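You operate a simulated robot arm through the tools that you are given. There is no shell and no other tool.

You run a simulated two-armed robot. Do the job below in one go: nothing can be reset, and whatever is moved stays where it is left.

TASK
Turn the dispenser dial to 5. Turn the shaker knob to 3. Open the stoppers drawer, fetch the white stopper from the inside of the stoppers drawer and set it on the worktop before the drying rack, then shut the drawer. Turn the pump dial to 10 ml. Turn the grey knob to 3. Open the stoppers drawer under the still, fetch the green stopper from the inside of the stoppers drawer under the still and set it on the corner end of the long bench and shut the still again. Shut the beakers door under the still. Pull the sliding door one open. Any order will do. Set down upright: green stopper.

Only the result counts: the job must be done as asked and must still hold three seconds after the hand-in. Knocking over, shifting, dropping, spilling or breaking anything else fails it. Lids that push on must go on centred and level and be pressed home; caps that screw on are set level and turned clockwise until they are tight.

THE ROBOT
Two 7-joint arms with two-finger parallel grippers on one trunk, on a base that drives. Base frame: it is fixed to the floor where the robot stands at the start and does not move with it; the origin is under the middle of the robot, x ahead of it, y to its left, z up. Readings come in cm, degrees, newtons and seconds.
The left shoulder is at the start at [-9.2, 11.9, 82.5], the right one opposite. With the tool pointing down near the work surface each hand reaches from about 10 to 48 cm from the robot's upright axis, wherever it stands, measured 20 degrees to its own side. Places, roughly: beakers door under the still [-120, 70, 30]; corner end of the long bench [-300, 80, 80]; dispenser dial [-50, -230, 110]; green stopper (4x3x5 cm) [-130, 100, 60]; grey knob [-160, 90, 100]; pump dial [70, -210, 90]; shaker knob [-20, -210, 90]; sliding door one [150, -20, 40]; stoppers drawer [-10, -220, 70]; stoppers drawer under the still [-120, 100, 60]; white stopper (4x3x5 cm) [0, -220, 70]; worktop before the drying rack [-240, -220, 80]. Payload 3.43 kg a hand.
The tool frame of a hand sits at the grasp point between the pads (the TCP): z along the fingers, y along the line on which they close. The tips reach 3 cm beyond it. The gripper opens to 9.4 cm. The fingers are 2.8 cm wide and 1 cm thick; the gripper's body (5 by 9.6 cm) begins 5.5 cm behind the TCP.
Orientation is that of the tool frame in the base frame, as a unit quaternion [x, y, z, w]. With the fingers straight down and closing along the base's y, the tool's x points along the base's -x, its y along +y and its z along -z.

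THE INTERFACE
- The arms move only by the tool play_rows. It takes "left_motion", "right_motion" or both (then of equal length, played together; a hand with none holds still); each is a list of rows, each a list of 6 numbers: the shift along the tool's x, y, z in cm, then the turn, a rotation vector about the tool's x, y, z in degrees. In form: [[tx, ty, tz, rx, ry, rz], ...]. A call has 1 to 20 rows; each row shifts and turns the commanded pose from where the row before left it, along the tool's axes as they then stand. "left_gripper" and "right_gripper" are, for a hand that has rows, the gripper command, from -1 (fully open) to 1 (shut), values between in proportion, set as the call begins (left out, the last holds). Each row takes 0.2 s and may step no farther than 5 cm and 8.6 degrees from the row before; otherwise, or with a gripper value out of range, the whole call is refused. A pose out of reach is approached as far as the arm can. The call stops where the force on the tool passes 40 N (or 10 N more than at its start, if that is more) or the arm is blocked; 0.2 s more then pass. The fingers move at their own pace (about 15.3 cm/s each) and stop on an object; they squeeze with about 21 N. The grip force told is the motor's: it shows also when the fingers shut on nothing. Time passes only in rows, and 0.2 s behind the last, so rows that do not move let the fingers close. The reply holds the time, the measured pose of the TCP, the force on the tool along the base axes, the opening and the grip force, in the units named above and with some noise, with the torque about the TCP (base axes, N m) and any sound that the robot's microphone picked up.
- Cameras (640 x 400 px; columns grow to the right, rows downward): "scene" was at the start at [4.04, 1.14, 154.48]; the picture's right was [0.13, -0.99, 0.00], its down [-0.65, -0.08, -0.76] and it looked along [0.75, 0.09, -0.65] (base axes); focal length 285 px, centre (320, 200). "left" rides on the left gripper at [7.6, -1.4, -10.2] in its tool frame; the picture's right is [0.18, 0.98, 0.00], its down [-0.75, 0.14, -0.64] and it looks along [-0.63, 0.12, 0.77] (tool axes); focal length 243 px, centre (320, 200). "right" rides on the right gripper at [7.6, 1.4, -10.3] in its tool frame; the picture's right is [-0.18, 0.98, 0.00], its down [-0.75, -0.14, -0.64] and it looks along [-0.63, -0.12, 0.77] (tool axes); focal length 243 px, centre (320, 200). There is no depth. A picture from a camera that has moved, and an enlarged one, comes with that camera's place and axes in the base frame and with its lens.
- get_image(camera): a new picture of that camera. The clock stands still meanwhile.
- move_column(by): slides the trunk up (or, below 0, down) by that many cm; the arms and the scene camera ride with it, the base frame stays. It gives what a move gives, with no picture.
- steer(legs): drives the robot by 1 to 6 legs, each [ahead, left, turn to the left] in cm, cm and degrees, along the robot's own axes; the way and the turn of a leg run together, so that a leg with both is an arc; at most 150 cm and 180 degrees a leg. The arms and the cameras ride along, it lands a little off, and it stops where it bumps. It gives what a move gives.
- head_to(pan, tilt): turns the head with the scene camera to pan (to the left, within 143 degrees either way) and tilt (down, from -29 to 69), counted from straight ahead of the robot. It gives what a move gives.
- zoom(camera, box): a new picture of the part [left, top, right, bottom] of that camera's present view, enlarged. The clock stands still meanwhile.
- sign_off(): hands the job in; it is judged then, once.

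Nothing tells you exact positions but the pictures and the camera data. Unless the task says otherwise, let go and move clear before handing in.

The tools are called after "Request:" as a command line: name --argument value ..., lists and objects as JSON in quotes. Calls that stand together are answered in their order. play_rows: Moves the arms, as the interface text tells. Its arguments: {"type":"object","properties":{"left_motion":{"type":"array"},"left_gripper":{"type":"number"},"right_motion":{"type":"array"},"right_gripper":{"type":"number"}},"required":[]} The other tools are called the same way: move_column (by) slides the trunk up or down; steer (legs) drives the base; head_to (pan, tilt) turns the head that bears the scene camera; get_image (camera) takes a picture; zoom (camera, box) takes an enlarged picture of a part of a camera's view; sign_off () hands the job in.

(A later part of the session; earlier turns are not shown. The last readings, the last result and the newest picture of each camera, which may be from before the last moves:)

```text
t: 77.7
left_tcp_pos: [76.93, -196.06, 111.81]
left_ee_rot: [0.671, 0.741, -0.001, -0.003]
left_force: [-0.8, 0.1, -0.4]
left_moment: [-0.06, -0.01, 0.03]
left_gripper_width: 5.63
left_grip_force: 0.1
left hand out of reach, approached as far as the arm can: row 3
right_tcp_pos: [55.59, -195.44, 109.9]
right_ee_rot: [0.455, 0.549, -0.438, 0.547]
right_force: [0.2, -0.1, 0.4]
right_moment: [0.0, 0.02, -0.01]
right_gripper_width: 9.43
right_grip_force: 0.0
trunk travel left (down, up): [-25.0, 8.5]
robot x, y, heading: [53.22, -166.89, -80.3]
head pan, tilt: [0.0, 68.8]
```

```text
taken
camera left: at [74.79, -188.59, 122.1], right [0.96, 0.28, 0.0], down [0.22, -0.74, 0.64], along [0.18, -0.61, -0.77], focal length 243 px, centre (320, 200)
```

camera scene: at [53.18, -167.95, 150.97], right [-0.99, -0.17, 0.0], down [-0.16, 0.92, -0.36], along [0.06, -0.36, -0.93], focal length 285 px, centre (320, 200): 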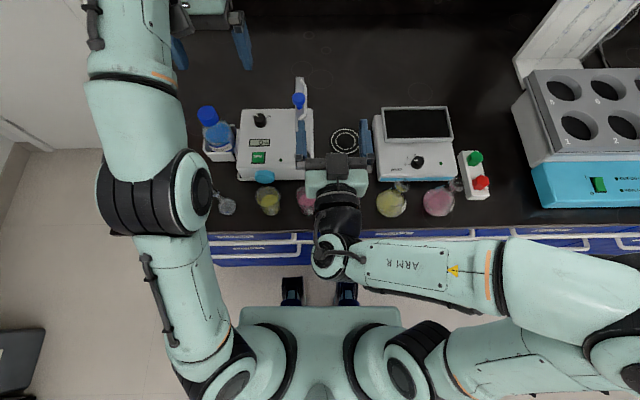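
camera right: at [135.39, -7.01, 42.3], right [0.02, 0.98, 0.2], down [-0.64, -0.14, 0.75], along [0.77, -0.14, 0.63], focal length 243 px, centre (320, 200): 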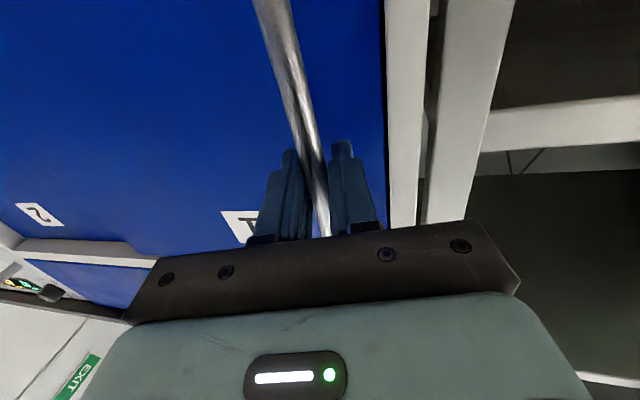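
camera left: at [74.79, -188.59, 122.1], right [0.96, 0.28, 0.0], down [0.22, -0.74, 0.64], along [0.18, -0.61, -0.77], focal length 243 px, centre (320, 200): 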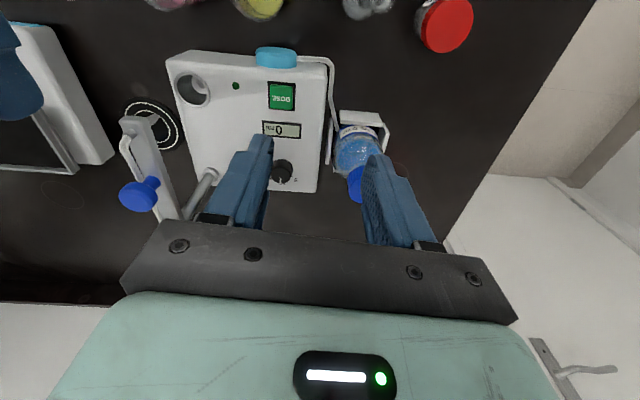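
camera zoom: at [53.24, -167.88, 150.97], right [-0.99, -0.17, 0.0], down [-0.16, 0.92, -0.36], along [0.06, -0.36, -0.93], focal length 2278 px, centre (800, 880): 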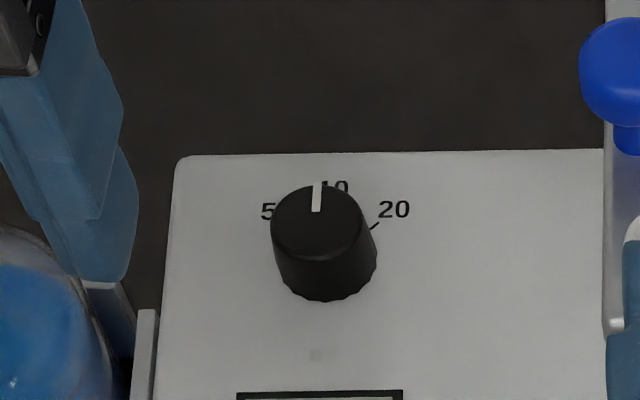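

The pump dial now reads 10. Next I back off and strafe right to the shaker.

Request:
steer --legs '[[-22, 0, 0], [0, -98, 0]]'

Request:
head_to --pan 5 --tilt 50

Request:
get_image --camera "scene"

Request:
get_image --camera "left"

```text
t: 88.0
left_tcp_pos: [-24.1, -190.98, 111.82]
left_ee_rot: [0.679, 0.734, 0.0, -0.004]
left_force: [0.2, -0.4, -0.3]
left_moment: [0.03, 0.04, 0.01]
left_gripper_width: 5.66
left_grip_force: 0.2
right_tcp_pos: [-45.44, -189.85, 110.02]
right_ee_rot: [0.46, 0.545, -0.443, 0.543]
right_force: [-1.0, -0.8, 0.6]
right_moment: [-0.04, -0.06, 0.02]
right_gripper_width: 9.41
right_grip_force: 0.0
trunk travel left (down, up): [-25.0, 8.5]
robot x, y, heading: [-47.67, -160.94, -81.3]
head pan, tilt: [0.0, 68.8]
```

```text
t: 88.8
left_tcp_pos: [-24.07, -190.89, 111.84]
left_ee_rot: [0.679, 0.734, -0.001, -0.004]
left_force: [-0.2, -0.1, -0.3]
left_moment: [-0.03, 0.01, 0.01]
left_gripper_width: 5.64
left_grip_force: 0.0
right_tcp_pos: [-45.38, -190.02, 109.99]
right_ee_rot: [0.46, 0.546, -0.441, 0.543]
right_force: [0.0, 0.5, -0.1]
right_moment: [0.01, 0.01, -0.01]
right_gripper_width: 9.39
right_grip_force: 0.0
trunk travel left (down, up): [-25.0, 8.5]
robot x, y, heading: [-47.38, -161.41, -81.2]
head pan, tilt: [5.0, 50.0]
```

```text
taken
camera scene: at [-46.42, -164.29, 153.17], right [-0.97, -0.24, 0.0], down [-0.18, 0.74, -0.64], along [0.15, -0.62, -0.77], focal length 285 px, centre (320, 200)
```

scene: 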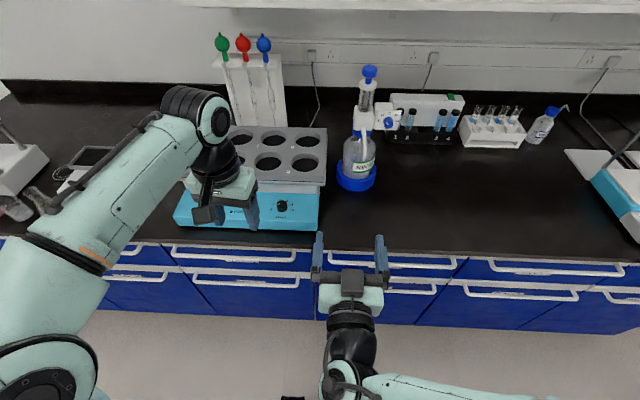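

```text
taken
camera left: at [-26.19, -183.44, 122.08], right [0.97, 0.26, 0.0], down [0.2, -0.74, 0.64], along [0.16, -0.62, -0.77], focal length 243 px, centre (320, 200)
```

left: 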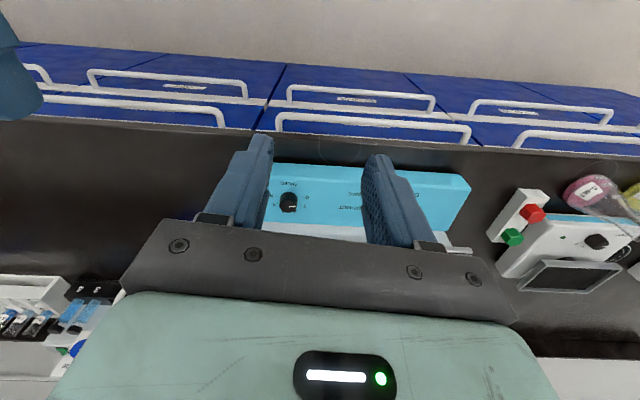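

Request:
zoom --camera "scene" --box '[240, 180, 340, 240]'

Request:
zoom --camera "left" --box '[240, 150, 380, 240]'

Request:
zoom --camera "scene" --box '[320, 50, 420, 200]'

Request:
zoom --camera "scene" --box '[80, 220, 460, 330]'

```text
6.40 times, centred on (290, 210) of scene
camera zoom: at [-46.42, -164.29, 153.17], right [-0.97, -0.24, 0.0], down [-0.18, 0.74, -0.64], along [0.15, -0.62, -0.77], focal length 1823 px, centre (512, 136)
```

zoom: 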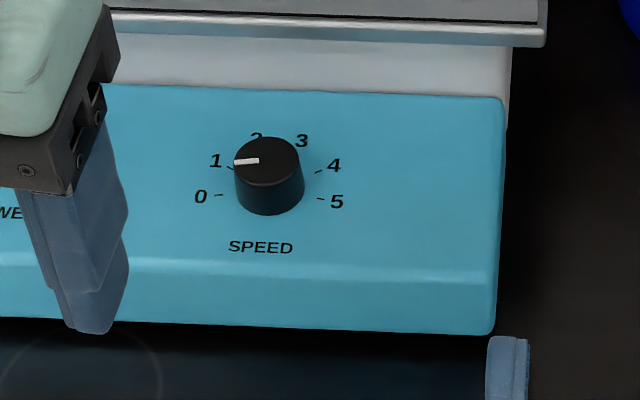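

```text
4.44 times, centred on (310, 195) of left
camera zoom: at [-26.19, -183.44, 122.08], right [0.97, 0.26, 0.0], down [0.2, -0.74, 0.64], along [0.16, -0.62, -0.77], focal length 1078 px, centre (364, 222)
```

zoom: 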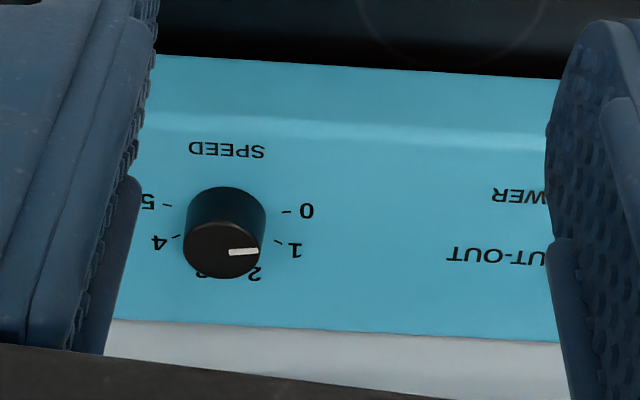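

```text
2.67 times, centred on (370, 125) of scene
camera zoom: at [-46.42, -164.29, 153.17], right [-0.97, -0.24, 0.0], down [-0.18, 0.74, -0.64], along [0.15, -0.62, -0.77], focal length 759 px, centre (187, 400)
```

zoom: 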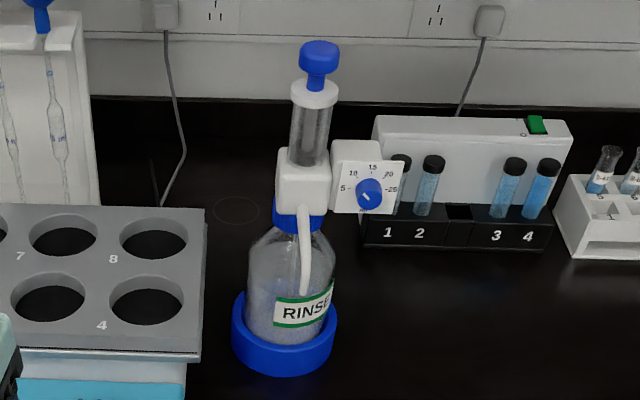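

```text
1.68 times, centred on (270, 275) of scene
camera zoom: at [-46.42, -164.29, 153.17], right [-0.97, -0.24, 0.0], down [-0.18, 0.74, -0.64], along [0.15, -0.62, -0.77], focal length 480 px, centre (404, 74)
```

zoom: 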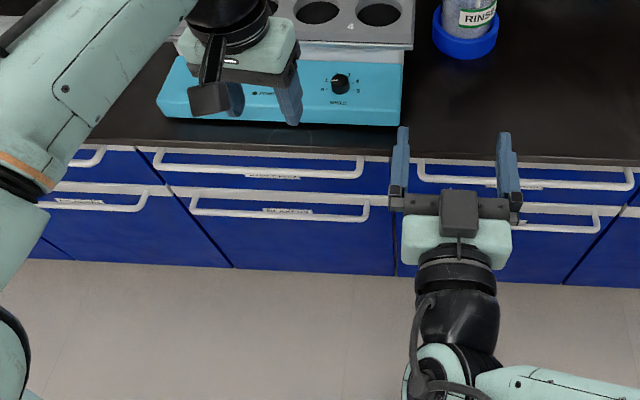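

The shaker knob sits at about (-24, -211, 92), pointing at 0 on a 0-5 scale with about 40° steps, so it needs about 120° clockwise. The dispenser has a blue dial on a square plate facing forward. I drive in 10 cm and lower the left hand over the knob.

Request:
steer --legs '[[11, 0, 0]]'

Request:
play_rows --left_motion '[[-4, -1, 0, 0, 0, -4], [-4, -1, 1, 0, 0, 0], [0, 0, 3, 0, 0, 0]]'

Request:
get_image --camera "left"

Request:
get_image --camera "scene"

```text
t: 90.0
left_tcp_pos: [-22.51, -201.92, 111.67]
left_ee_rot: [0.679, 0.734, 0.0, -0.004]
left_force: [-0.1, 0.0, -0.5]
left_moment: [0.01, 0.0, 0.0]
left_gripper_width: 5.65
left_grip_force: 0.1
right_tcp_pos: [-43.71, -200.92, 109.94]
right_ee_rot: [0.461, 0.545, -0.442, 0.543]
right_force: [-0.7, -0.8, 0.3]
right_moment: [0.03, 0.02, 0.02]
right_gripper_width: 9.4
right_grip_force: 0.1
trunk travel left (down, up): [-25.0, 8.5]
robot x, y, heading: [-46.0, -171.96, -81.2]
head pan, tilt: [5.0, 50.0]
```

```text
t: 90.8
left_tcp_pos: [-23.69, -209.98, 107.79]
left_ee_rot: [0.654, 0.757, 0.0, -0.003]
left_force: [-0.4, 0.6, -0.3]
left_moment: [-0.01, -0.01, 0.02]
left_gripper_width: 5.63
left_grip_force: 0.1
right_tcp_pos: [-43.61, -200.72, 109.92]
right_ee_rot: [0.462, 0.544, -0.443, 0.542]
right_force: [0.1, 1.2, -0.3]
right_moment: [0.02, -0.02, 0.01]
right_gripper_width: 9.41
right_grip_force: 0.1
trunk travel left (down, up): [-25.0, 8.5]
robot x, y, heading: [-46.03, -172.3, -81.3]
head pan, tilt: [5.0, 50.0]
```

```text
taken
camera left: at [-26.27, -202.62, 118.05], right [0.95, 0.32, 0.0], down [0.25, -0.73, 0.64], along [0.2, -0.6, -0.77], focal length 243 px, centre (320, 200)
```

left: 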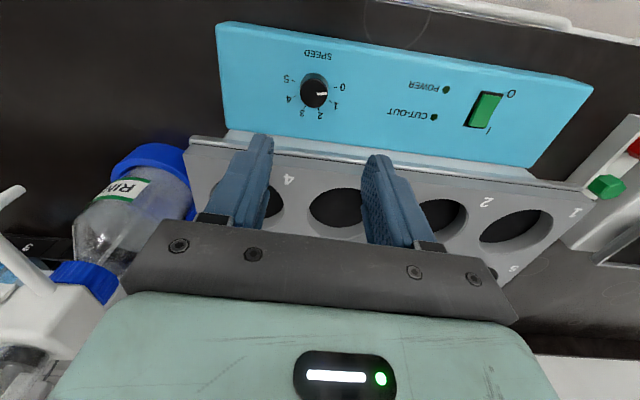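

```text
taken
camera scene: at [-44.72, -175.1, 153.17], right [-0.97, -0.24, 0.0], down [-0.18, 0.74, -0.64], along [0.15, -0.63, -0.77], focal length 285 px, centre (320, 200)
```

scene: 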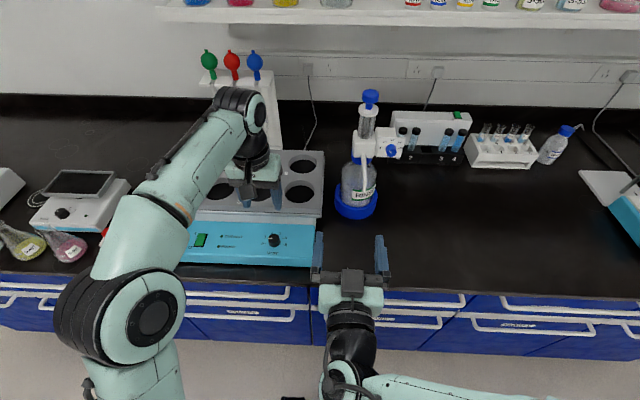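

The knob top is at about (-24.5, -209.8, 92) and the shaker plate edge is about 4 cm behind it at z≈96. I turn the hand 30° counter-clockwise first (two grips of 60°) and descend.

Request:
play_rows --left_motion '[[0.2, -0.6, 0, 0, 0, -8], [0, 0, 1, 0, 0, -8], [0, 0, 2, 0, 0, -8], [0, 0, 2, 0, 0, -6], [0, 0, 2, 0, 0, 0], [0, 0, 2, 0, 0, 0], [0, 0, 1, 0, 0, 0]]'

Request:
get_image --camera "left"

Request:
zoom --camera "scene" --box '[200, 130, 340, 260]'

```text
t: 92.4
left_tcp_pos: [-24.3, -209.97, 97.67]
left_ee_rot: [0.435, 0.9, 0.001, -0.003]
left_force: [0.1, -0.6, 0.0]
left_moment: [0.01, -0.01, -0.01]
left_gripper_width: 5.64
left_grip_force: 0.0
right_tcp_pos: [-43.93, -200.74, 109.95]
right_ee_rot: [0.461, 0.545, -0.443, 0.542]
right_force: [0.0, 0.1, 0.1]
right_moment: [0.02, 0.0, 0.02]
right_gripper_width: 9.38
right_grip_force: 0.1
trunk travel left (down, up): [-25.0, 8.5]
robot x, y, heading: [-45.76, -171.99, -81.4]
head pan, tilt: [5.0, 50.0]
```

```text
taken
camera left: at [-30.2, -204.84, 108.0], right [0.66, 0.75, 0.0], down [0.58, -0.51, 0.64], along [0.48, -0.42, -0.77], focal length 243 px, centre (320, 200)
```

left: 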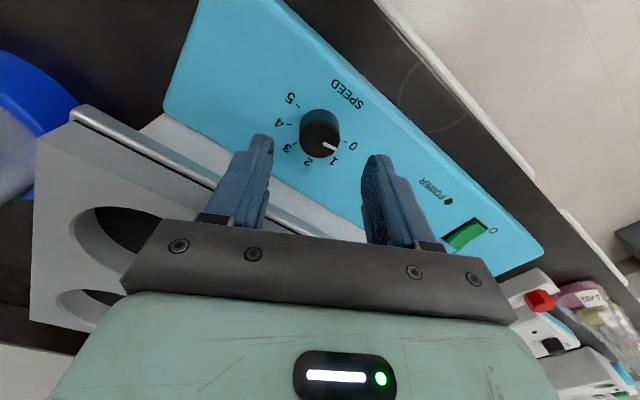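

```text
3.08 times, centred on (270, 195) of scene
camera zoom: at [-44.75, -175.2, 153.17], right [-0.97, -0.24, 0.0], down [-0.18, 0.74, -0.64], along [0.15, -0.62, -0.77], focal length 876 px, centre (474, 215)
```

zoom: 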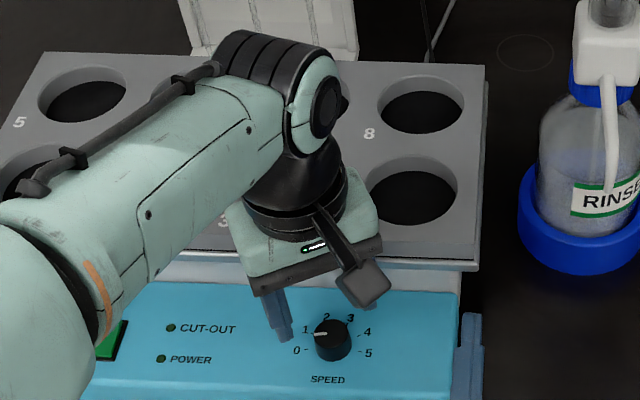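

Request:
play_rows --left_motion '[[0, 0.1, 1, 0, 0, 0], [0, 0, 1, 0, 0, 0], [0, 0, 1, 0, 0, 0]]' --left_gripper 0.05

Request:
get_image --camera "left"

Request:
zoom --camera "scene" --box '[200, 130, 340, 260]'

```text
t: 93.2
left_tcp_pos: [-24.25, -209.74, 94.71]
left_ee_rot: [0.436, 0.9, 0.001, -0.003]
left_force: [0.3, -0.9, -0.6]
left_moment: [0.02, -0.04, 0.0]
left_gripper_width: 4.47
left_grip_force: 0.1
right_tcp_pos: [-43.84, -200.78, 110.0]
right_ee_rot: [0.461, 0.545, -0.443, 0.543]
right_force: [0.3, -1.2, 0.0]
right_moment: [0.01, 0.03, 0.0]
right_gripper_width: 9.4
right_grip_force: 0.1
trunk travel left (down, up): [-25.0, 8.5]
robot x, y, heading: [-45.97, -172.1, -81.4]
head pan, tilt: [5.0, 50.0]
```

```text
taken
camera left: at [-30.14, -204.66, 105.08], right [0.66, 0.75, 0.0], down [0.58, -0.51, 0.64], along [0.48, -0.42, -0.77], focal length 243 px, centre (320, 200)
```

left: 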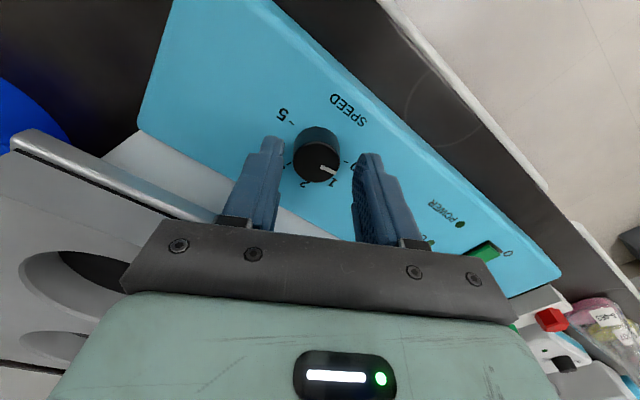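

```text
3.08 times, centred on (270, 195) of scene
camera zoom: at [-44.75, -175.21, 153.17], right [-0.97, -0.24, 0.0], down [-0.18, 0.74, -0.64], along [0.15, -0.62, -0.77], focal length 876 px, centre (474, 215)
```

zoom: 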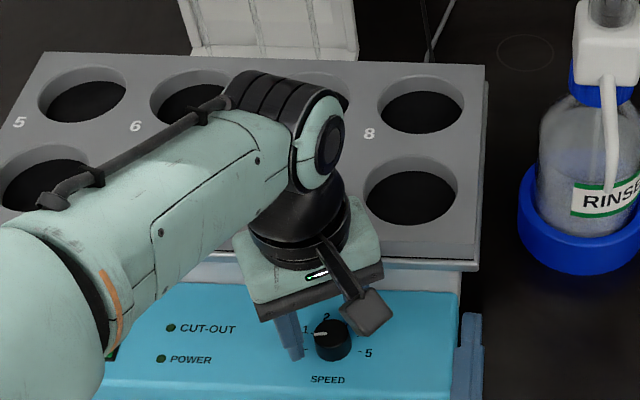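

Request:
play_rows --left_motion '[[0, 0, 0.5, 0, 0, 0], [0, 0, 0.5, 0, 0, 0]]'

Request:
zoom --camera "left" --box '[240, 90, 400, 220]'

```text
t: 93.8
left_tcp_pos: [-24.28, -209.78, 93.65]
left_ee_rot: [0.436, 0.9, 0.0, -0.003]
left_force: [0.6, 0.0, 0.2]
left_moment: [0.03, 0.04, 0.0]
left_gripper_width: 4.5
left_grip_force: 0.1
right_tcp_pos: [-43.71, -200.79, 110.08]
right_ee_rot: [0.462, 0.545, -0.443, 0.542]
right_force: [-0.6, -0.3, 0.9]
right_moment: [0.0, -0.02, 0.0]
right_gripper_width: 9.38
right_grip_force: 0.2
trunk travel left (down, up): [-25.0, 8.5]
robot x, y, heading: [-46.04, -172.23, -81.3]
head pan, tilt: [5.0, 50.0]
```

```text
3.08 times, centred on (320, 155) of left
camera zoom: at [-30.18, -204.68, 104.05], right [0.66, 0.75, 0.0], down [0.58, -0.51, 0.64], along [0.48, -0.42, -0.77], focal length 746 px, centre (320, 338)
```

zoom: 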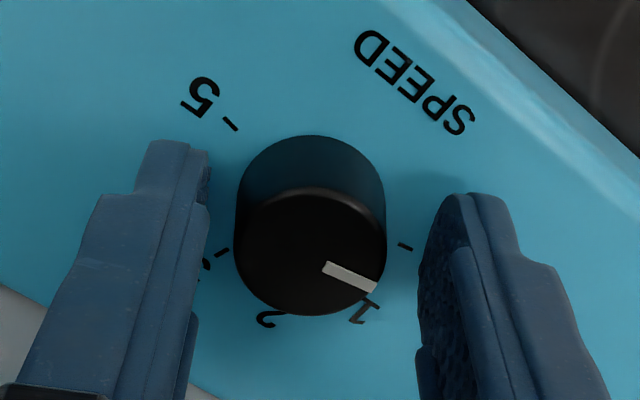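

Request:
play_rows --left_motion '[[0, 0, 0.3, 0, 0, 0], [0, 0, 0, 0, 0, 0]]'

Request:
play_rows --left_motion '[[0, 0, 0, 0, 0, 0], [0, 0, 0, 0, 0, 0], [0, 0, 0, 0, 0, 0]]' --left_gripper 0.6

```text
t: 94.4
left_tcp_pos: [-24.21, -209.72, 93.41]
left_ee_rot: [0.435, 0.9, 0.0, -0.003]
left_force: [-0.6, -0.3, 4.2]
left_moment: [0.05, -0.11, 0.03]
left_gripper_width: 4.46
left_grip_force: 0.5
right_tcp_pos: [-43.72, -200.78, 109.91]
right_ee_rot: [0.462, 0.545, -0.443, 0.542]
right_force: [-1.1, 0.4, 0.6]
right_moment: [-0.01, 0.04, 0.04]
right_gripper_width: 9.39
right_grip_force: 0.0
trunk travel left (down, up): [-25.0, 8.5]
robot x, y, heading: [-46.04, -172.36, -81.3]
head pan, tilt: [5.0, 50.0]
```

```text
t: 95.2
left_tcp_pos: [-24.42, -209.81, 93.52]
left_ee_rot: [0.435, 0.9, -0.001, -0.005]
left_force: [-8.6, -5.9, 4.1]
left_moment: [-0.24, 0.37, 0.01]
left_gripper_width: 2.92
left_grip_force: 44.5
right_tcp_pos: [-43.88, -200.95, 109.96]
right_ee_rot: [0.461, 0.545, -0.443, 0.543]
right_force: [0.1, 0.3, -0.8]
right_moment: [0.04, 0.0, -0.01]
right_gripper_width: 9.43
right_grip_force: 0.0
trunk travel left (down, up): [-25.0, 8.5]
robot x, y, heading: [-45.83, -171.91, -81.4]
head pan, tilt: [5.0, 50.0]
```

Gripped. I rotate 60° clockwise, with a small relief shift.

Request:
play_rows --left_motion '[[0, -0.2, -0.2, 0, 0, 8.5], [0, 0, 0, 0, 0, 8.5], [0, 0, 0, 0, 0, 8.5], [0, 0, 0, 0, 0, 8.5], [0, 0, 0, 0, 0, 8.5], [0, 0, 0, 0, 0, 8.5], [0, 0, 0, 0, 0, 8.5]]'

Request:
zoom --camera "left" --box '[240, 90, 400, 220]'

Request:
zoom --camera "scene" --box '[200, 130, 340, 260]'

```text
t: 96.8
left_tcp_pos: [-24.47, -209.81, 93.5]
left_ee_rot: [0.826, 0.564, 0.0, -0.006]
left_force: [-13.9, 2.6, -16.6]
left_moment: [0.67, 0.2, 0.04]
left_gripper_width: 2.92
left_grip_force: 44.6
right_tcp_pos: [-43.9, -200.87, 109.87]
right_ee_rot: [0.462, 0.544, -0.444, 0.542]
right_force: [-0.2, 0.6, -0.1]
right_moment: [0.01, -0.04, -0.01]
right_gripper_width: 9.39
right_grip_force: 0.1
trunk travel left (down, up): [-25.0, 8.5]
robot x, y, heading: [-45.93, -172.19, -81.3]
head pan, tilt: [5.0, 50.0]
```

```text
3.08 times, centred on (320, 155) of left
camera zoom: at [-23.09, -202.31, 103.86], right [0.98, -0.19, -0.01], down [-0.14, -0.76, 0.64], along [-0.12, -0.62, -0.77], focal length 746 px, centre (320, 338)
```

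zoom: 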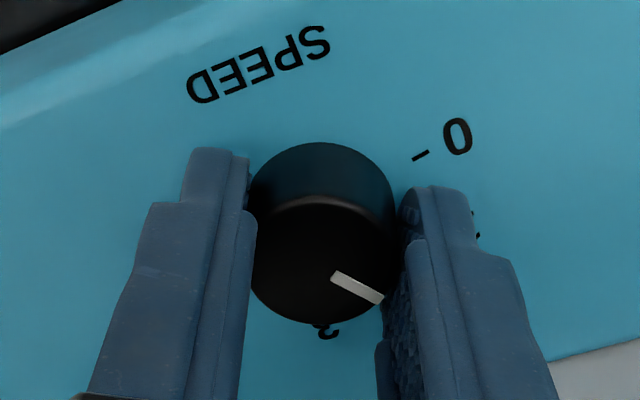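

```text
3.08 times, centred on (270, 195) of scene
camera zoom: at [-44.89, -175.27, 153.16], right [-0.97, -0.24, 0.0], down [-0.18, 0.74, -0.64], along [0.15, -0.62, -0.77], focal length 876 px, centre (474, 215)
```

zoom: 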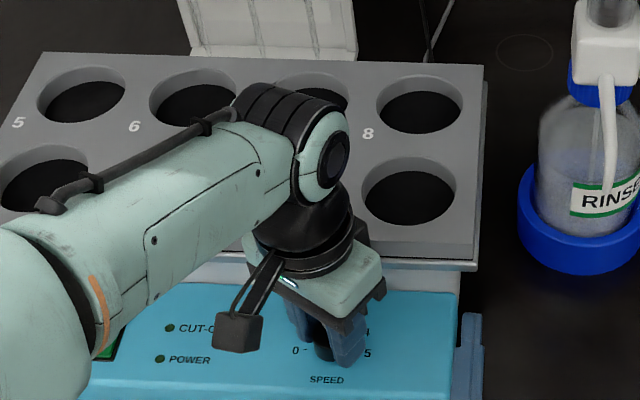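

Request:
play_rows --left_motion '[[0, 0, 0.1, 0, 0, 8.5], [0, 0, 0, 0, 0, 8.5], [0, 0, 0, 0, 0, 8.5], [0, 0, 0, 0, 0, 8.5]]'

Request:
zoom --camera "scene" --box '[200, 130, 340, 260]'

```text
t: 97.8
left_tcp_pos: [-24.51, -209.84, 93.61]
left_ee_rot: [0.955, 0.298, -0.002, -0.004]
left_force: [-12.9, 7.5, -16.8]
left_moment: [0.6, -0.15, 0.02]
left_gripper_width: 2.91
left_grip_force: 45.2
right_tcp_pos: [-43.88, -200.86, 109.93]
right_ee_rot: [0.461, 0.544, -0.443, 0.543]
right_force: [0.9, 0.0, -1.0]
right_moment: [0.02, -0.01, -0.01]
right_gripper_width: 9.39
right_grip_force: 0.0
trunk travel left (down, up): [-25.0, 8.5]
robot x, y, heading: [-46.08, -172.3, -81.6]
head pan, tilt: [5.0, 50.0]
```

```text
3.08 times, centred on (270, 195) of scene
camera zoom: at [-44.89, -175.2, 153.17], right [-0.97, -0.24, 0.0], down [-0.18, 0.74, -0.64], along [0.15, -0.62, -0.77], focal length 876 px, centre (474, 215)
```

zoom: 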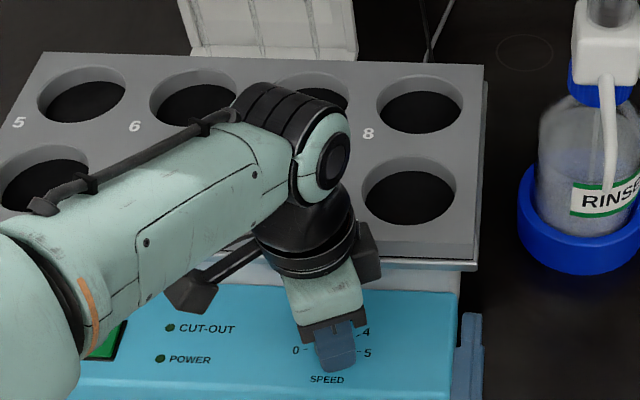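

Request:
play_rows --left_motion '[[0, 0, 0, 0, 0, 8.5], [0, 0, 0, 0, 0, 8.5], [0, 0, 0, 0, 0, 7], [0, 0, 0, 0, 0, 0]]'

Request:
play_rows --left_motion '[[0, 0, 0, 0, 0, 0], [0, 0, 0, 0, 0, 0], [0, 0, -2, 0, 0, 0], [0, 0, -3, 0, 0, 0], [0, 0, -3, 0, 0, -8.5], [0, 0, -2, 0, 0, -8.5], [0, 0, 0, 0, 0, -8.5], [0, 0, 0, 0, 0, -8.5], [0, 0, 0, 0, 0, -8.5], [0, 0, 0, 0, 0, -8.5], [0, 0, 0, 0, 0, -8.5], [0, 0, 0, 0, 0, -8.5]]' --left_gripper 0

Request:
zoom --camera "scene" --box '[240, 210, 310, 260]'

Request:
zoom --camera "left" --box '[240, 70, 400, 200]'

```text
t: 98.8
left_tcp_pos: [-24.46, -209.87, 93.7]
left_ee_rot: [0.996, 0.093, -0.002, -0.002]
left_force: [-11.8, 10.0, -12.3]
left_moment: [0.41, -0.11, -0.01]
left_gripper_width: 2.93
left_grip_force: 44.9
right_tcp_pos: [-43.96, -200.83, 109.88]
right_ee_rot: [0.461, 0.544, -0.443, 0.543]
right_force: [-0.4, -0.5, -0.7]
right_moment: [0.02, 0.0, -0.03]
right_gripper_width: 9.4
right_grip_force: 0.1
trunk travel left (down, up): [-25.0, 8.5]
robot x, y, heading: [-46.21, -172.09, -81.3]
head pan, tilt: [5.0, 50.0]
```

```text
t: 101.4
left_tcp_pos: [-24.31, -210.01, 103.6]
left_ee_rot: [0.771, 0.636, -0.001, -0.003]
left_force: [0.0, 0.6, 0.6]
left_moment: [0.0, 0.02, -0.01]
left_gripper_width: 4.68
left_grip_force: 0.0
right_tcp_pos: [-43.78, -200.82, 109.93]
right_ee_rot: [0.462, 0.545, -0.442, 0.543]
right_force: [0.1, 0.4, 0.2]
right_moment: [-0.02, 0.0, -0.01]
right_gripper_width: 9.41
right_grip_force: 0.0
trunk travel left (down, up): [-25.0, 8.5]
robot x, y, heading: [-45.82, -171.89, -81.5]
head pan, tilt: [5.0, 50.0]
```

```text
8.00 times, centred on (275, 235) of scene
camera zoom: at [-44.76, -175.2, 153.17], right [-0.97, -0.24, 0.0], down [-0.18, 0.74, -0.64], along [0.15, -0.62, -0.77], focal length 2278 px, centre (680, -80)
```

zoom: 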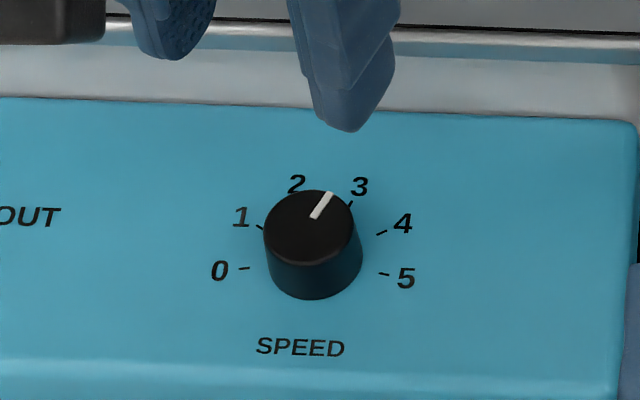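

```text
3.08 times, centred on (320, 135) of left
camera zoom: at [-24.35, -202.22, 113.81], right [1.0, -0.01, -0.01], down [0.0, -0.77, 0.64], along [-0.01, -0.64, -0.77], focal length 746 px, centre (320, 400)
```

zoom: 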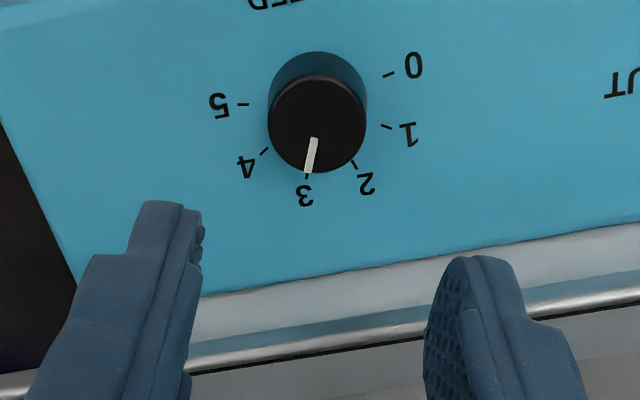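

The shaker pointer is on 3. Next is the dispenser dial at about (-49, -231, 108), which faces the robot. I withdraw the left hand, then look at the dial closely with both cameras.

Request:
play_rows --left_motion '[[0, 0, -3, 0, 0, -8], [1, 0, -3, 0, 0, -8], [4, 0, 0, 0, 0, -4], [4, 0, 0, 0, 0, 0], [4, 0, 0, 0, 0, 0], [4, 0, 0, 0, 0, 0]]'

Request:
steer --legs '[[0, -10, 0]]'

Request:
head_to --pan -5 --tilt 40

Request:
get_image --camera "scene"

Request:
get_image --camera "right"

```text
t: 102.8
left_tcp_pos: [-26.4, -192.67, 109.83]
left_ee_rot: [0.65, 0.76, 0.0, -0.004]
left_force: [0.9, -0.1, -0.7]
left_moment: [-0.01, 0.01, 0.02]
left_gripper_width: 4.7
left_grip_force: 0.2
right_tcp_pos: [-43.76, -200.79, 110.07]
right_ee_rot: [0.462, 0.544, -0.443, 0.542]
right_force: [-0.3, 1.2, -0.7]
right_moment: [0.04, 0.01, 0.0]
right_gripper_width: 9.4
right_grip_force: 0.0
trunk travel left (down, up): [-25.0, 8.5]
robot x, y, heading: [-45.94, -171.98, -81.5]
head pan, tilt: [5.0, 50.0]
```

```text
t: 104.3
left_tcp_pos: [-36.29, -194.46, 109.86]
left_ee_rot: [0.65, 0.76, 0.0, -0.004]
left_force: [0.6, 0.6, -0.1]
left_moment: [-0.02, -0.03, -0.02]
left_gripper_width: 4.72
left_grip_force: 0.0
right_tcp_pos: [-53.72, -202.34, 109.85]
right_ee_rot: [0.461, 0.545, -0.442, 0.543]
right_force: [-0.5, -0.1, 0.1]
right_moment: [-0.01, 0.02, 0.0]
right_gripper_width: 9.4
right_grip_force: 0.1
trunk travel left (down, up): [-25.0, 8.5]
robot x, y, heading: [-55.8, -173.93, -81.4]
head pan, tilt: [5.0, 50.0]
```

```text
t: 105.0
left_tcp_pos: [-36.23, -194.38, 109.81]
left_ee_rot: [0.65, 0.76, 0.0, -0.004]
left_force: [1.5, -0.4, 0.0]
left_moment: [-0.02, -0.02, 0.01]
left_gripper_width: 4.69
left_grip_force: 0.1
right_tcp_pos: [-53.65, -202.42, 109.97]
right_ee_rot: [0.461, 0.545, -0.442, 0.543]
right_force: [-0.2, 0.0, 0.5]
right_moment: [0.0, 0.01, -0.02]
right_gripper_width: 9.38
right_grip_force: 0.2
trunk travel left (down, up): [-25.0, 8.5]
robot x, y, heading: [-55.78, -173.62, -81.3]
head pan, tilt: [-5.0, 40.0]
```

```text
taken
camera scene: at [-55.94, -177.71, 154.58], right [-1.0, -0.07, 0.0], down [-0.04, 0.64, -0.77], along [0.05, -0.76, -0.64], focal length 285 px, centre (320, 200)
```

scene: 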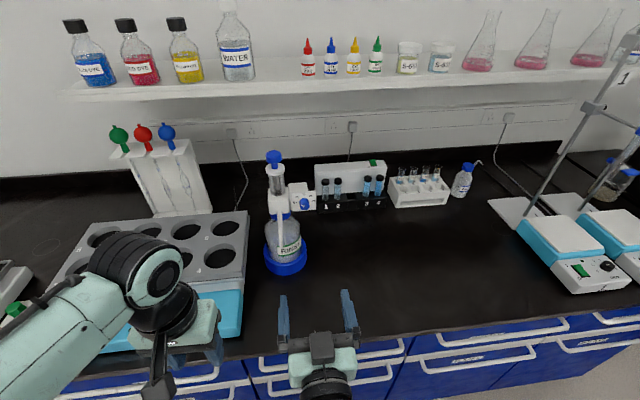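

```text
taken
camera right: at [-54.12, -191.94, 102.49], right [0.96, 0.18, 0.2], down [-0.27, 0.59, 0.76], along [0.02, -0.79, 0.61], focal length 243 px, centre (320, 200)
```

right: 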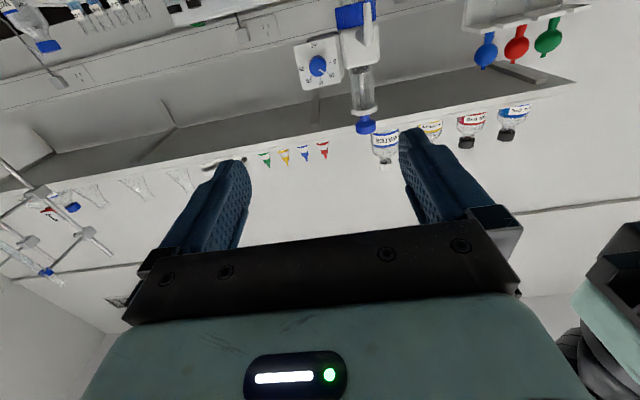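

Request:
zoom --camera "scene" --box '[260, 150, 340, 230]'

Request:
zoom --camera "right" --box '[270, 20, 390, 110]'

Request:
zoom --camera "scene" --box '[40, 290, 420, 400]'

```text
5.00 times, centred on (300, 190) of scene
camera zoom: at [-55.94, -177.71, 154.58], right [-1.0, -0.07, 0.0], down [-0.04, 0.64, -0.77], along [0.05, -0.76, -0.64], focal length 1424 px, centre (420, 250)
```

zoom: 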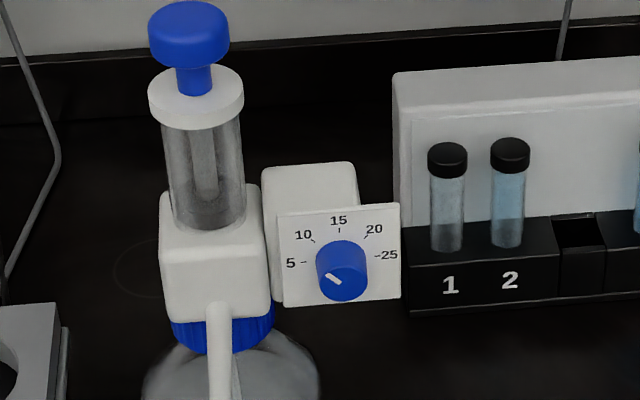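

```text
4.44 times, centred on (330, 65) of right
camera zoom: at [-54.12, -191.94, 102.49], right [0.96, 0.18, 0.2], down [-0.27, 0.59, 0.76], along [0.02, -0.79, 0.61], focal length 1078 px, centre (276, 800)
```

zoom: 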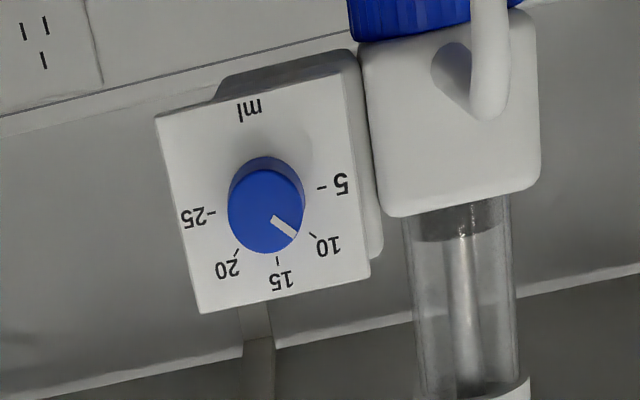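

```text
1.68 times, centred on (230, 345) of scene
camera zoom: at [-55.94, -177.71, 154.58], right [-1.0, -0.07, 0.0], down [-0.04, 0.64, -0.77], along [0.05, -0.76, -0.64], focal length 480 px, centre (472, -44)
```

zoom: 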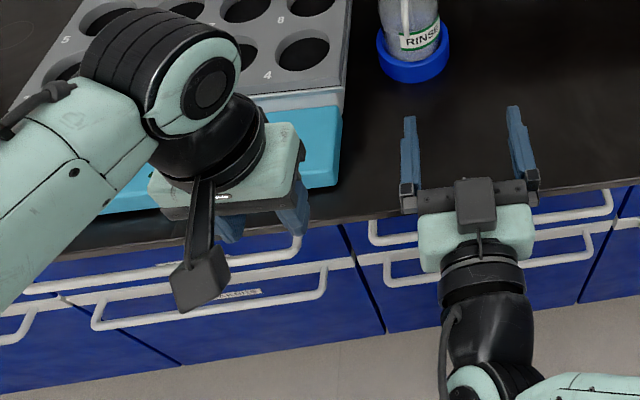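

The dispenser dial points at 10; 5 is 45° counter-clockwise. Its face is at about (-48.6, -229.4, 109), already nearly in line with the right hand. I drive 10 cm closer and check.

Request:
steer --legs '[[10, 0, 0]]'

Request:
play_rows --right_motion '[[0.5, 0, 3, 0, 0, 0], [0, 0, 3, 0, 0, 0]]' --right_gripper 0

Request:
get_image --camera "scene"

Request:
get_image --camera "right"

```text
t: 106.2
left_tcp_pos: [-34.81, -204.19, 109.77]
left_ee_rot: [0.65, 0.76, 0.0, -0.004]
left_force: [0.3, -0.1, -0.3]
left_moment: [0.04, 0.05, 0.0]
left_gripper_width: 4.71
left_grip_force: 0.0
right_tcp_pos: [-52.19, -212.26, 109.94]
right_ee_rot: [0.46, 0.546, -0.442, 0.543]
right_force: [-0.6, -0.8, 0.9]
right_moment: [-0.01, 0.01, -0.01]
right_gripper_width: 9.41
right_grip_force: 0.1
trunk travel left (down, up): [-25.0, 8.5]
robot x, y, heading: [-54.12, -183.58, -81.2]
head pan, tilt: [-5.0, 40.0]
```

```text
t: 106.8
left_tcp_pos: [-34.75, -204.19, 109.91]
left_ee_rot: [0.651, 0.759, 0.0, -0.004]
left_force: [-1.3, -0.6, 0.0]
left_moment: [-0.01, -0.02, 0.02]
left_gripper_width: 4.68
left_grip_force: 0.2
right_tcp_pos: [-51.08, -217.92, 109.16]
right_ee_rot: [0.461, 0.545, -0.443, 0.543]
right_force: [1.2, -0.4, 0.8]
right_moment: [-0.04, -0.03, -0.03]
right_gripper_width: 4.71
right_grip_force: 0.1
trunk travel left (down, up): [-25.0, 8.5]
robot x, y, heading: [-54.35, -183.44, -81.4]
head pan, tilt: [-5.0, 40.0]
```

```text
taken
camera scene: at [-54.45, -187.58, 154.59], right [-1.0, -0.06, 0.0], down [-0.04, 0.64, -0.77], along [0.05, -0.76, -0.64], focal length 285 px, centre (320, 200)
```

scene: 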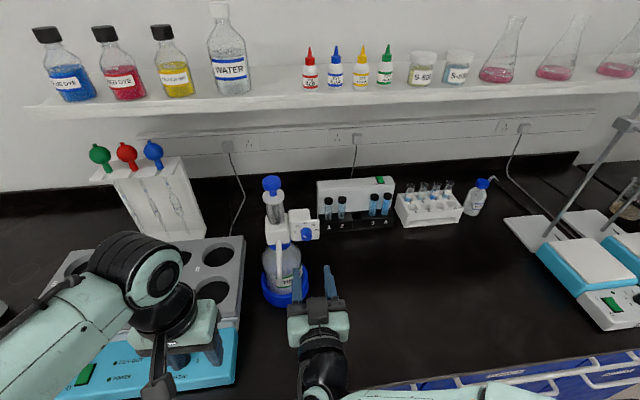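

```text
taken
camera right: at [-51.6, -207.55, 101.87], right [0.96, 0.18, 0.2], down [-0.27, 0.59, 0.76], along [0.02, -0.79, 0.61], focal length 243 px, centre (320, 200)
```

right: 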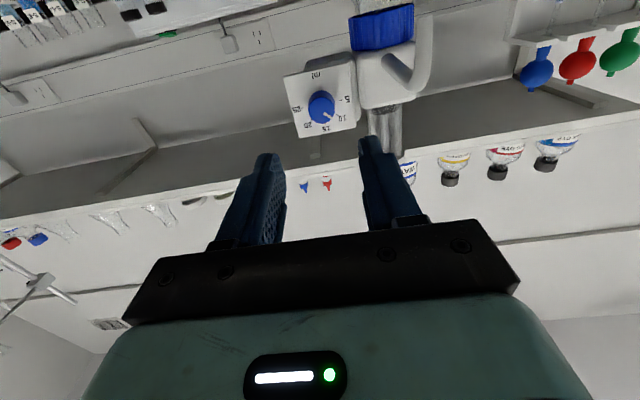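

The dial is nearly centred. I advance in stages.

Request:
play_rows --right_motion '[[0.1, 0.1, 3, 0, 0, 0], [0, 0, 3, 0, 0, 0], [0, 0, 1, 0, 0, 0]]'

Request:
zoom --camera "scene" --box '[240, 190, 340, 270]'

Request:
zoom --camera "right" --box '[240, 60, 400, 200]'

```text
t: 107.6
left_tcp_pos: [-34.69, -204.23, 109.9]
left_ee_rot: [0.65, 0.76, 0.0, -0.004]
left_force: [0.9, 0.2, 0.7]
left_moment: [0.0, -0.04, 0.04]
left_gripper_width: 4.7
left_grip_force: 0.1
right_tcp_pos: [-49.68, -224.98, 109.09]
right_ee_rot: [0.461, 0.545, -0.443, 0.543]
right_force: [0.6, 0.9, -1.0]
right_moment: [0.0, -0.04, -0.01]
right_gripper_width: 4.71
right_grip_force: 0.0
trunk travel left (down, up): [-25.0, 8.5]
robot x, y, heading: [-53.81, -183.51, -81.4]
head pan, tilt: [-5.0, 40.0]
```

```text
5.00 times, centred on (290, 230) of scene
camera zoom: at [-54.46, -187.51, 154.59], right [-1.0, -0.06, 0.0], down [-0.04, 0.64, -0.77], along [0.05, -0.76, -0.64], focal length 1424 px, centre (470, 50)
```

zoom: 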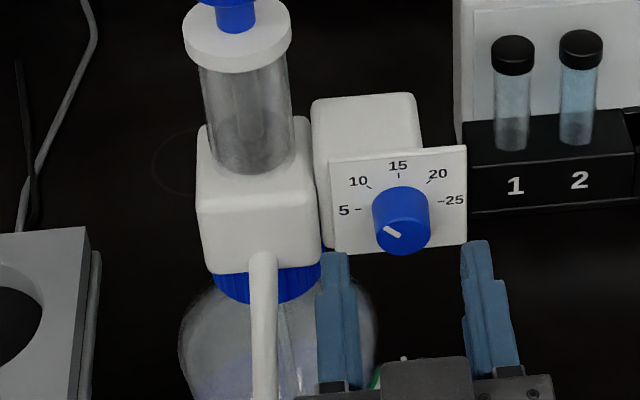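

```text
2.86 times, centred on (320, 130) of right
camera zoom: at [-50.1, -214.52, 101.67], right [0.96, 0.18, 0.2], down [-0.27, 0.59, 0.76], along [0.02, -0.79, 0.61], focal length 693 px, centre (320, 400)
```

zoom: 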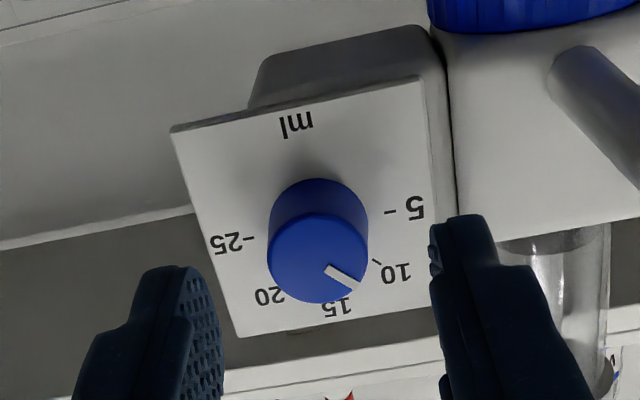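

Request:
play_rows --right_motion '[[-0.4, 0, 1, 0, 0, 0], [0, 0, 1, 0, 0, 0]]'

Request:
zoom --camera "scene" --box '[240, 190, 340, 270]'

Request:
zoom --camera "right" --box '[240, 60, 400, 200]'

```text
t: 108.2
left_tcp_pos: [-34.82, -204.22, 109.74]
left_ee_rot: [0.651, 0.759, 0.0, -0.004]
left_force: [0.0, 0.6, 0.9]
left_moment: [0.0, 0.01, 0.0]
left_gripper_width: 4.72
left_grip_force: 0.0
right_tcp_pos: [-49.31, -226.87, 109.39]
right_ee_rot: [0.46, 0.545, -0.443, 0.543]
right_force: [-0.4, 1.0, 0.6]
right_moment: [-0.03, 0.02, -0.01]
right_gripper_width: 4.69
right_grip_force: 0.1
trunk travel left (down, up): [-25.0, 8.5]
robot x, y, heading: [-54.5, -183.36, -81.1]
head pan, tilt: [-5.0, 40.0]
```

```text
5.00 times, centred on (290, 230) of scene
camera zoom: at [-54.45, -187.52, 154.59], right [-1.0, -0.06, 0.0], down [-0.04, 0.64, -0.77], along [0.05, -0.76, -0.64], focal length 1424 px, centre (470, 50)
```

zoom: 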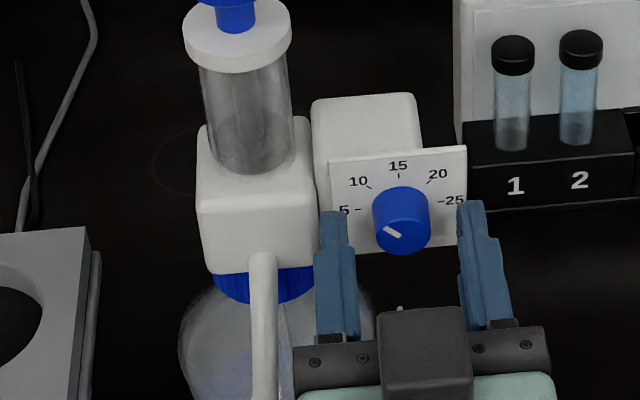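

```text
2.86 times, centred on (320, 130) of right
camera zoom: at [-49.77, -216.54, 101.96], right [0.96, 0.18, 0.2], down [-0.27, 0.59, 0.76], along [0.02, -0.79, 0.61], focal length 693 px, centre (320, 400)
```

zoom: 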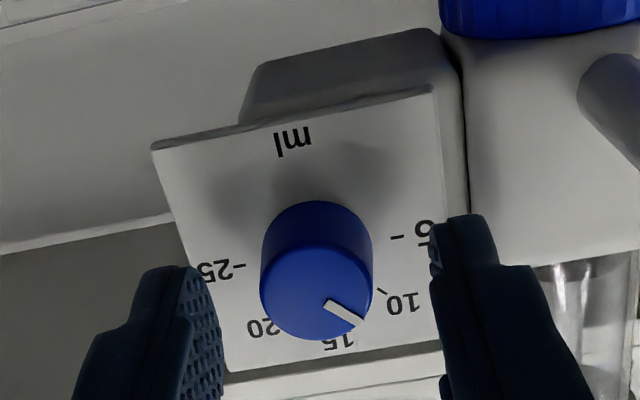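

Request:
play_rows --right_motion '[[0, 0, 0.7, 0, 0, 0], [0, 0, 0.7, 0, 0, 0]]'

Request:
zoom --camera "scene" --box '[240, 190, 340, 270]'

Request:
zoom --camera "right" --box '[240, 60, 400, 200]'

```text
t: 108.8
left_tcp_pos: [-34.83, -203.98, 109.85]
left_ee_rot: [0.65, 0.76, -0.001, -0.002]
left_force: [0.0, -0.2, 0.2]
left_moment: [-0.01, 0.01, 0.0]
left_gripper_width: 4.7
left_grip_force: 0.0
right_tcp_pos: [-49.1, -227.98, 109.38]
right_ee_rot: [0.46, 0.546, -0.442, 0.543]
right_force: [-6.5, 18.4, -2.2]
right_moment: [-0.1, -0.11, 0.46]
right_gripper_width: 4.58
right_grip_force: 0.0
trunk travel left (down, up): [-25.0, 8.5]
robot x, y, heading: [-53.91, -183.09, -81.6]
head pan, tilt: [-5.0, 40.0]
```

```text
5.00 times, centred on (290, 230) of scene
camera zoom: at [-54.57, -187.19, 154.59], right [-1.0, -0.06, 0.0], down [-0.04, 0.64, -0.77], along [0.05, -0.77, -0.64], focal length 1424 px, centre (470, 50)
```

zoom: 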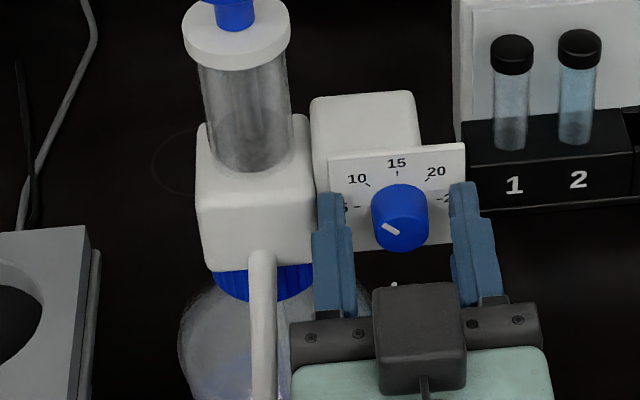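

```text
2.86 times, centred on (320, 130) of right
camera zoom: at [-49.53, -217.49, 101.95], right [0.96, 0.18, 0.2], down [-0.27, 0.59, 0.76], along [0.02, -0.79, 0.61], focal length 693 px, centre (320, 400)
```

zoom: 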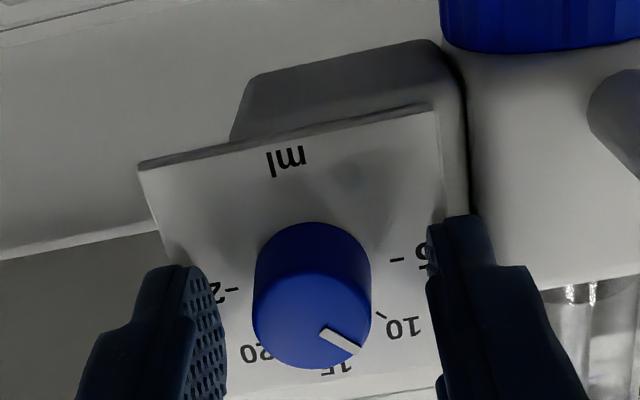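

The tips touched the plate. I back off half a centimetre.

Request:
play_rows --right_motion '[[0, 0, -0.5, 0, 0, 0], [0, 0, 0, 0, 0, 0]]'

Request:
zoom --camera "right" --box '[240, 60, 400, 200]'

Request:
zoom --camera "scene" --box '[240, 190, 340, 270]'

```text
t: 109.4
left_tcp_pos: [-34.78, -204.13, 109.87]
left_ee_rot: [0.65, 0.76, 0.0, -0.004]
left_force: [-0.1, 0.3, 0.0]
left_moment: [-0.03, 0.0, 0.03]
left_gripper_width: 4.72
left_grip_force: 0.0
right_tcp_pos: [-49.11, -227.69, 109.35]
right_ee_rot: [0.461, 0.544, -0.443, 0.543]
right_force: [-0.2, -0.2, 0.4]
right_moment: [-0.01, 0.01, 0.0]
right_gripper_width: 4.71
right_grip_force: 0.1
trunk travel left (down, up): [-25.0, 8.5]
robot x, y, heading: [-54.44, -183.47, -81.2]
head pan, tilt: [-5.0, 40.0]
```

```text
2.86 times, centred on (320, 130) of right
camera zoom: at [-49.6, -217.32, 101.98], right [0.96, 0.18, 0.2], down [-0.27, 0.59, 0.76], along [0.02, -0.79, 0.61], focal length 693 px, centre (320, 400)
```

zoom: 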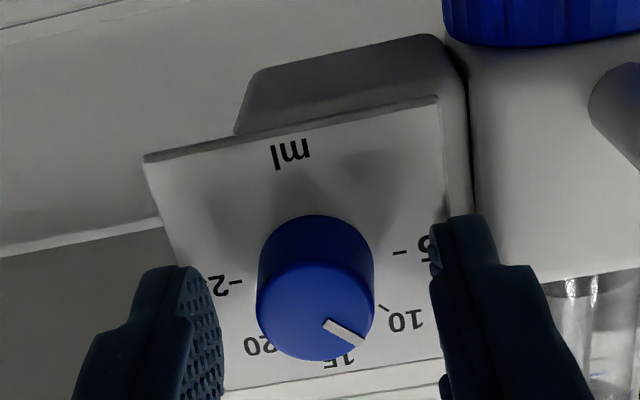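

```text
5.00 times, centred on (290, 230) of scene
camera zoom: at [-54.46, -187.49, 154.59], right [-1.0, -0.06, 0.0], down [-0.04, 0.64, -0.77], along [0.05, -0.76, -0.64], focal length 1424 px, centre (470, 50)
```

zoom: 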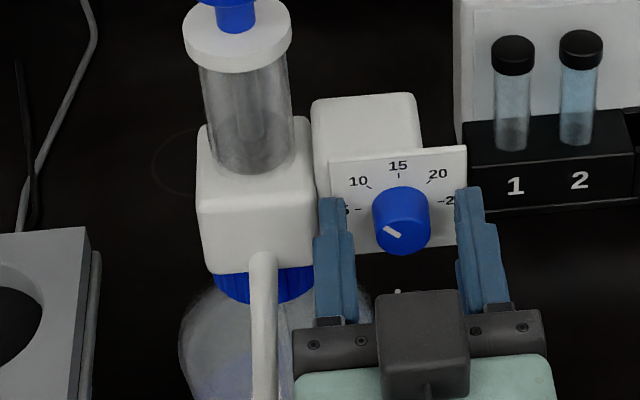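

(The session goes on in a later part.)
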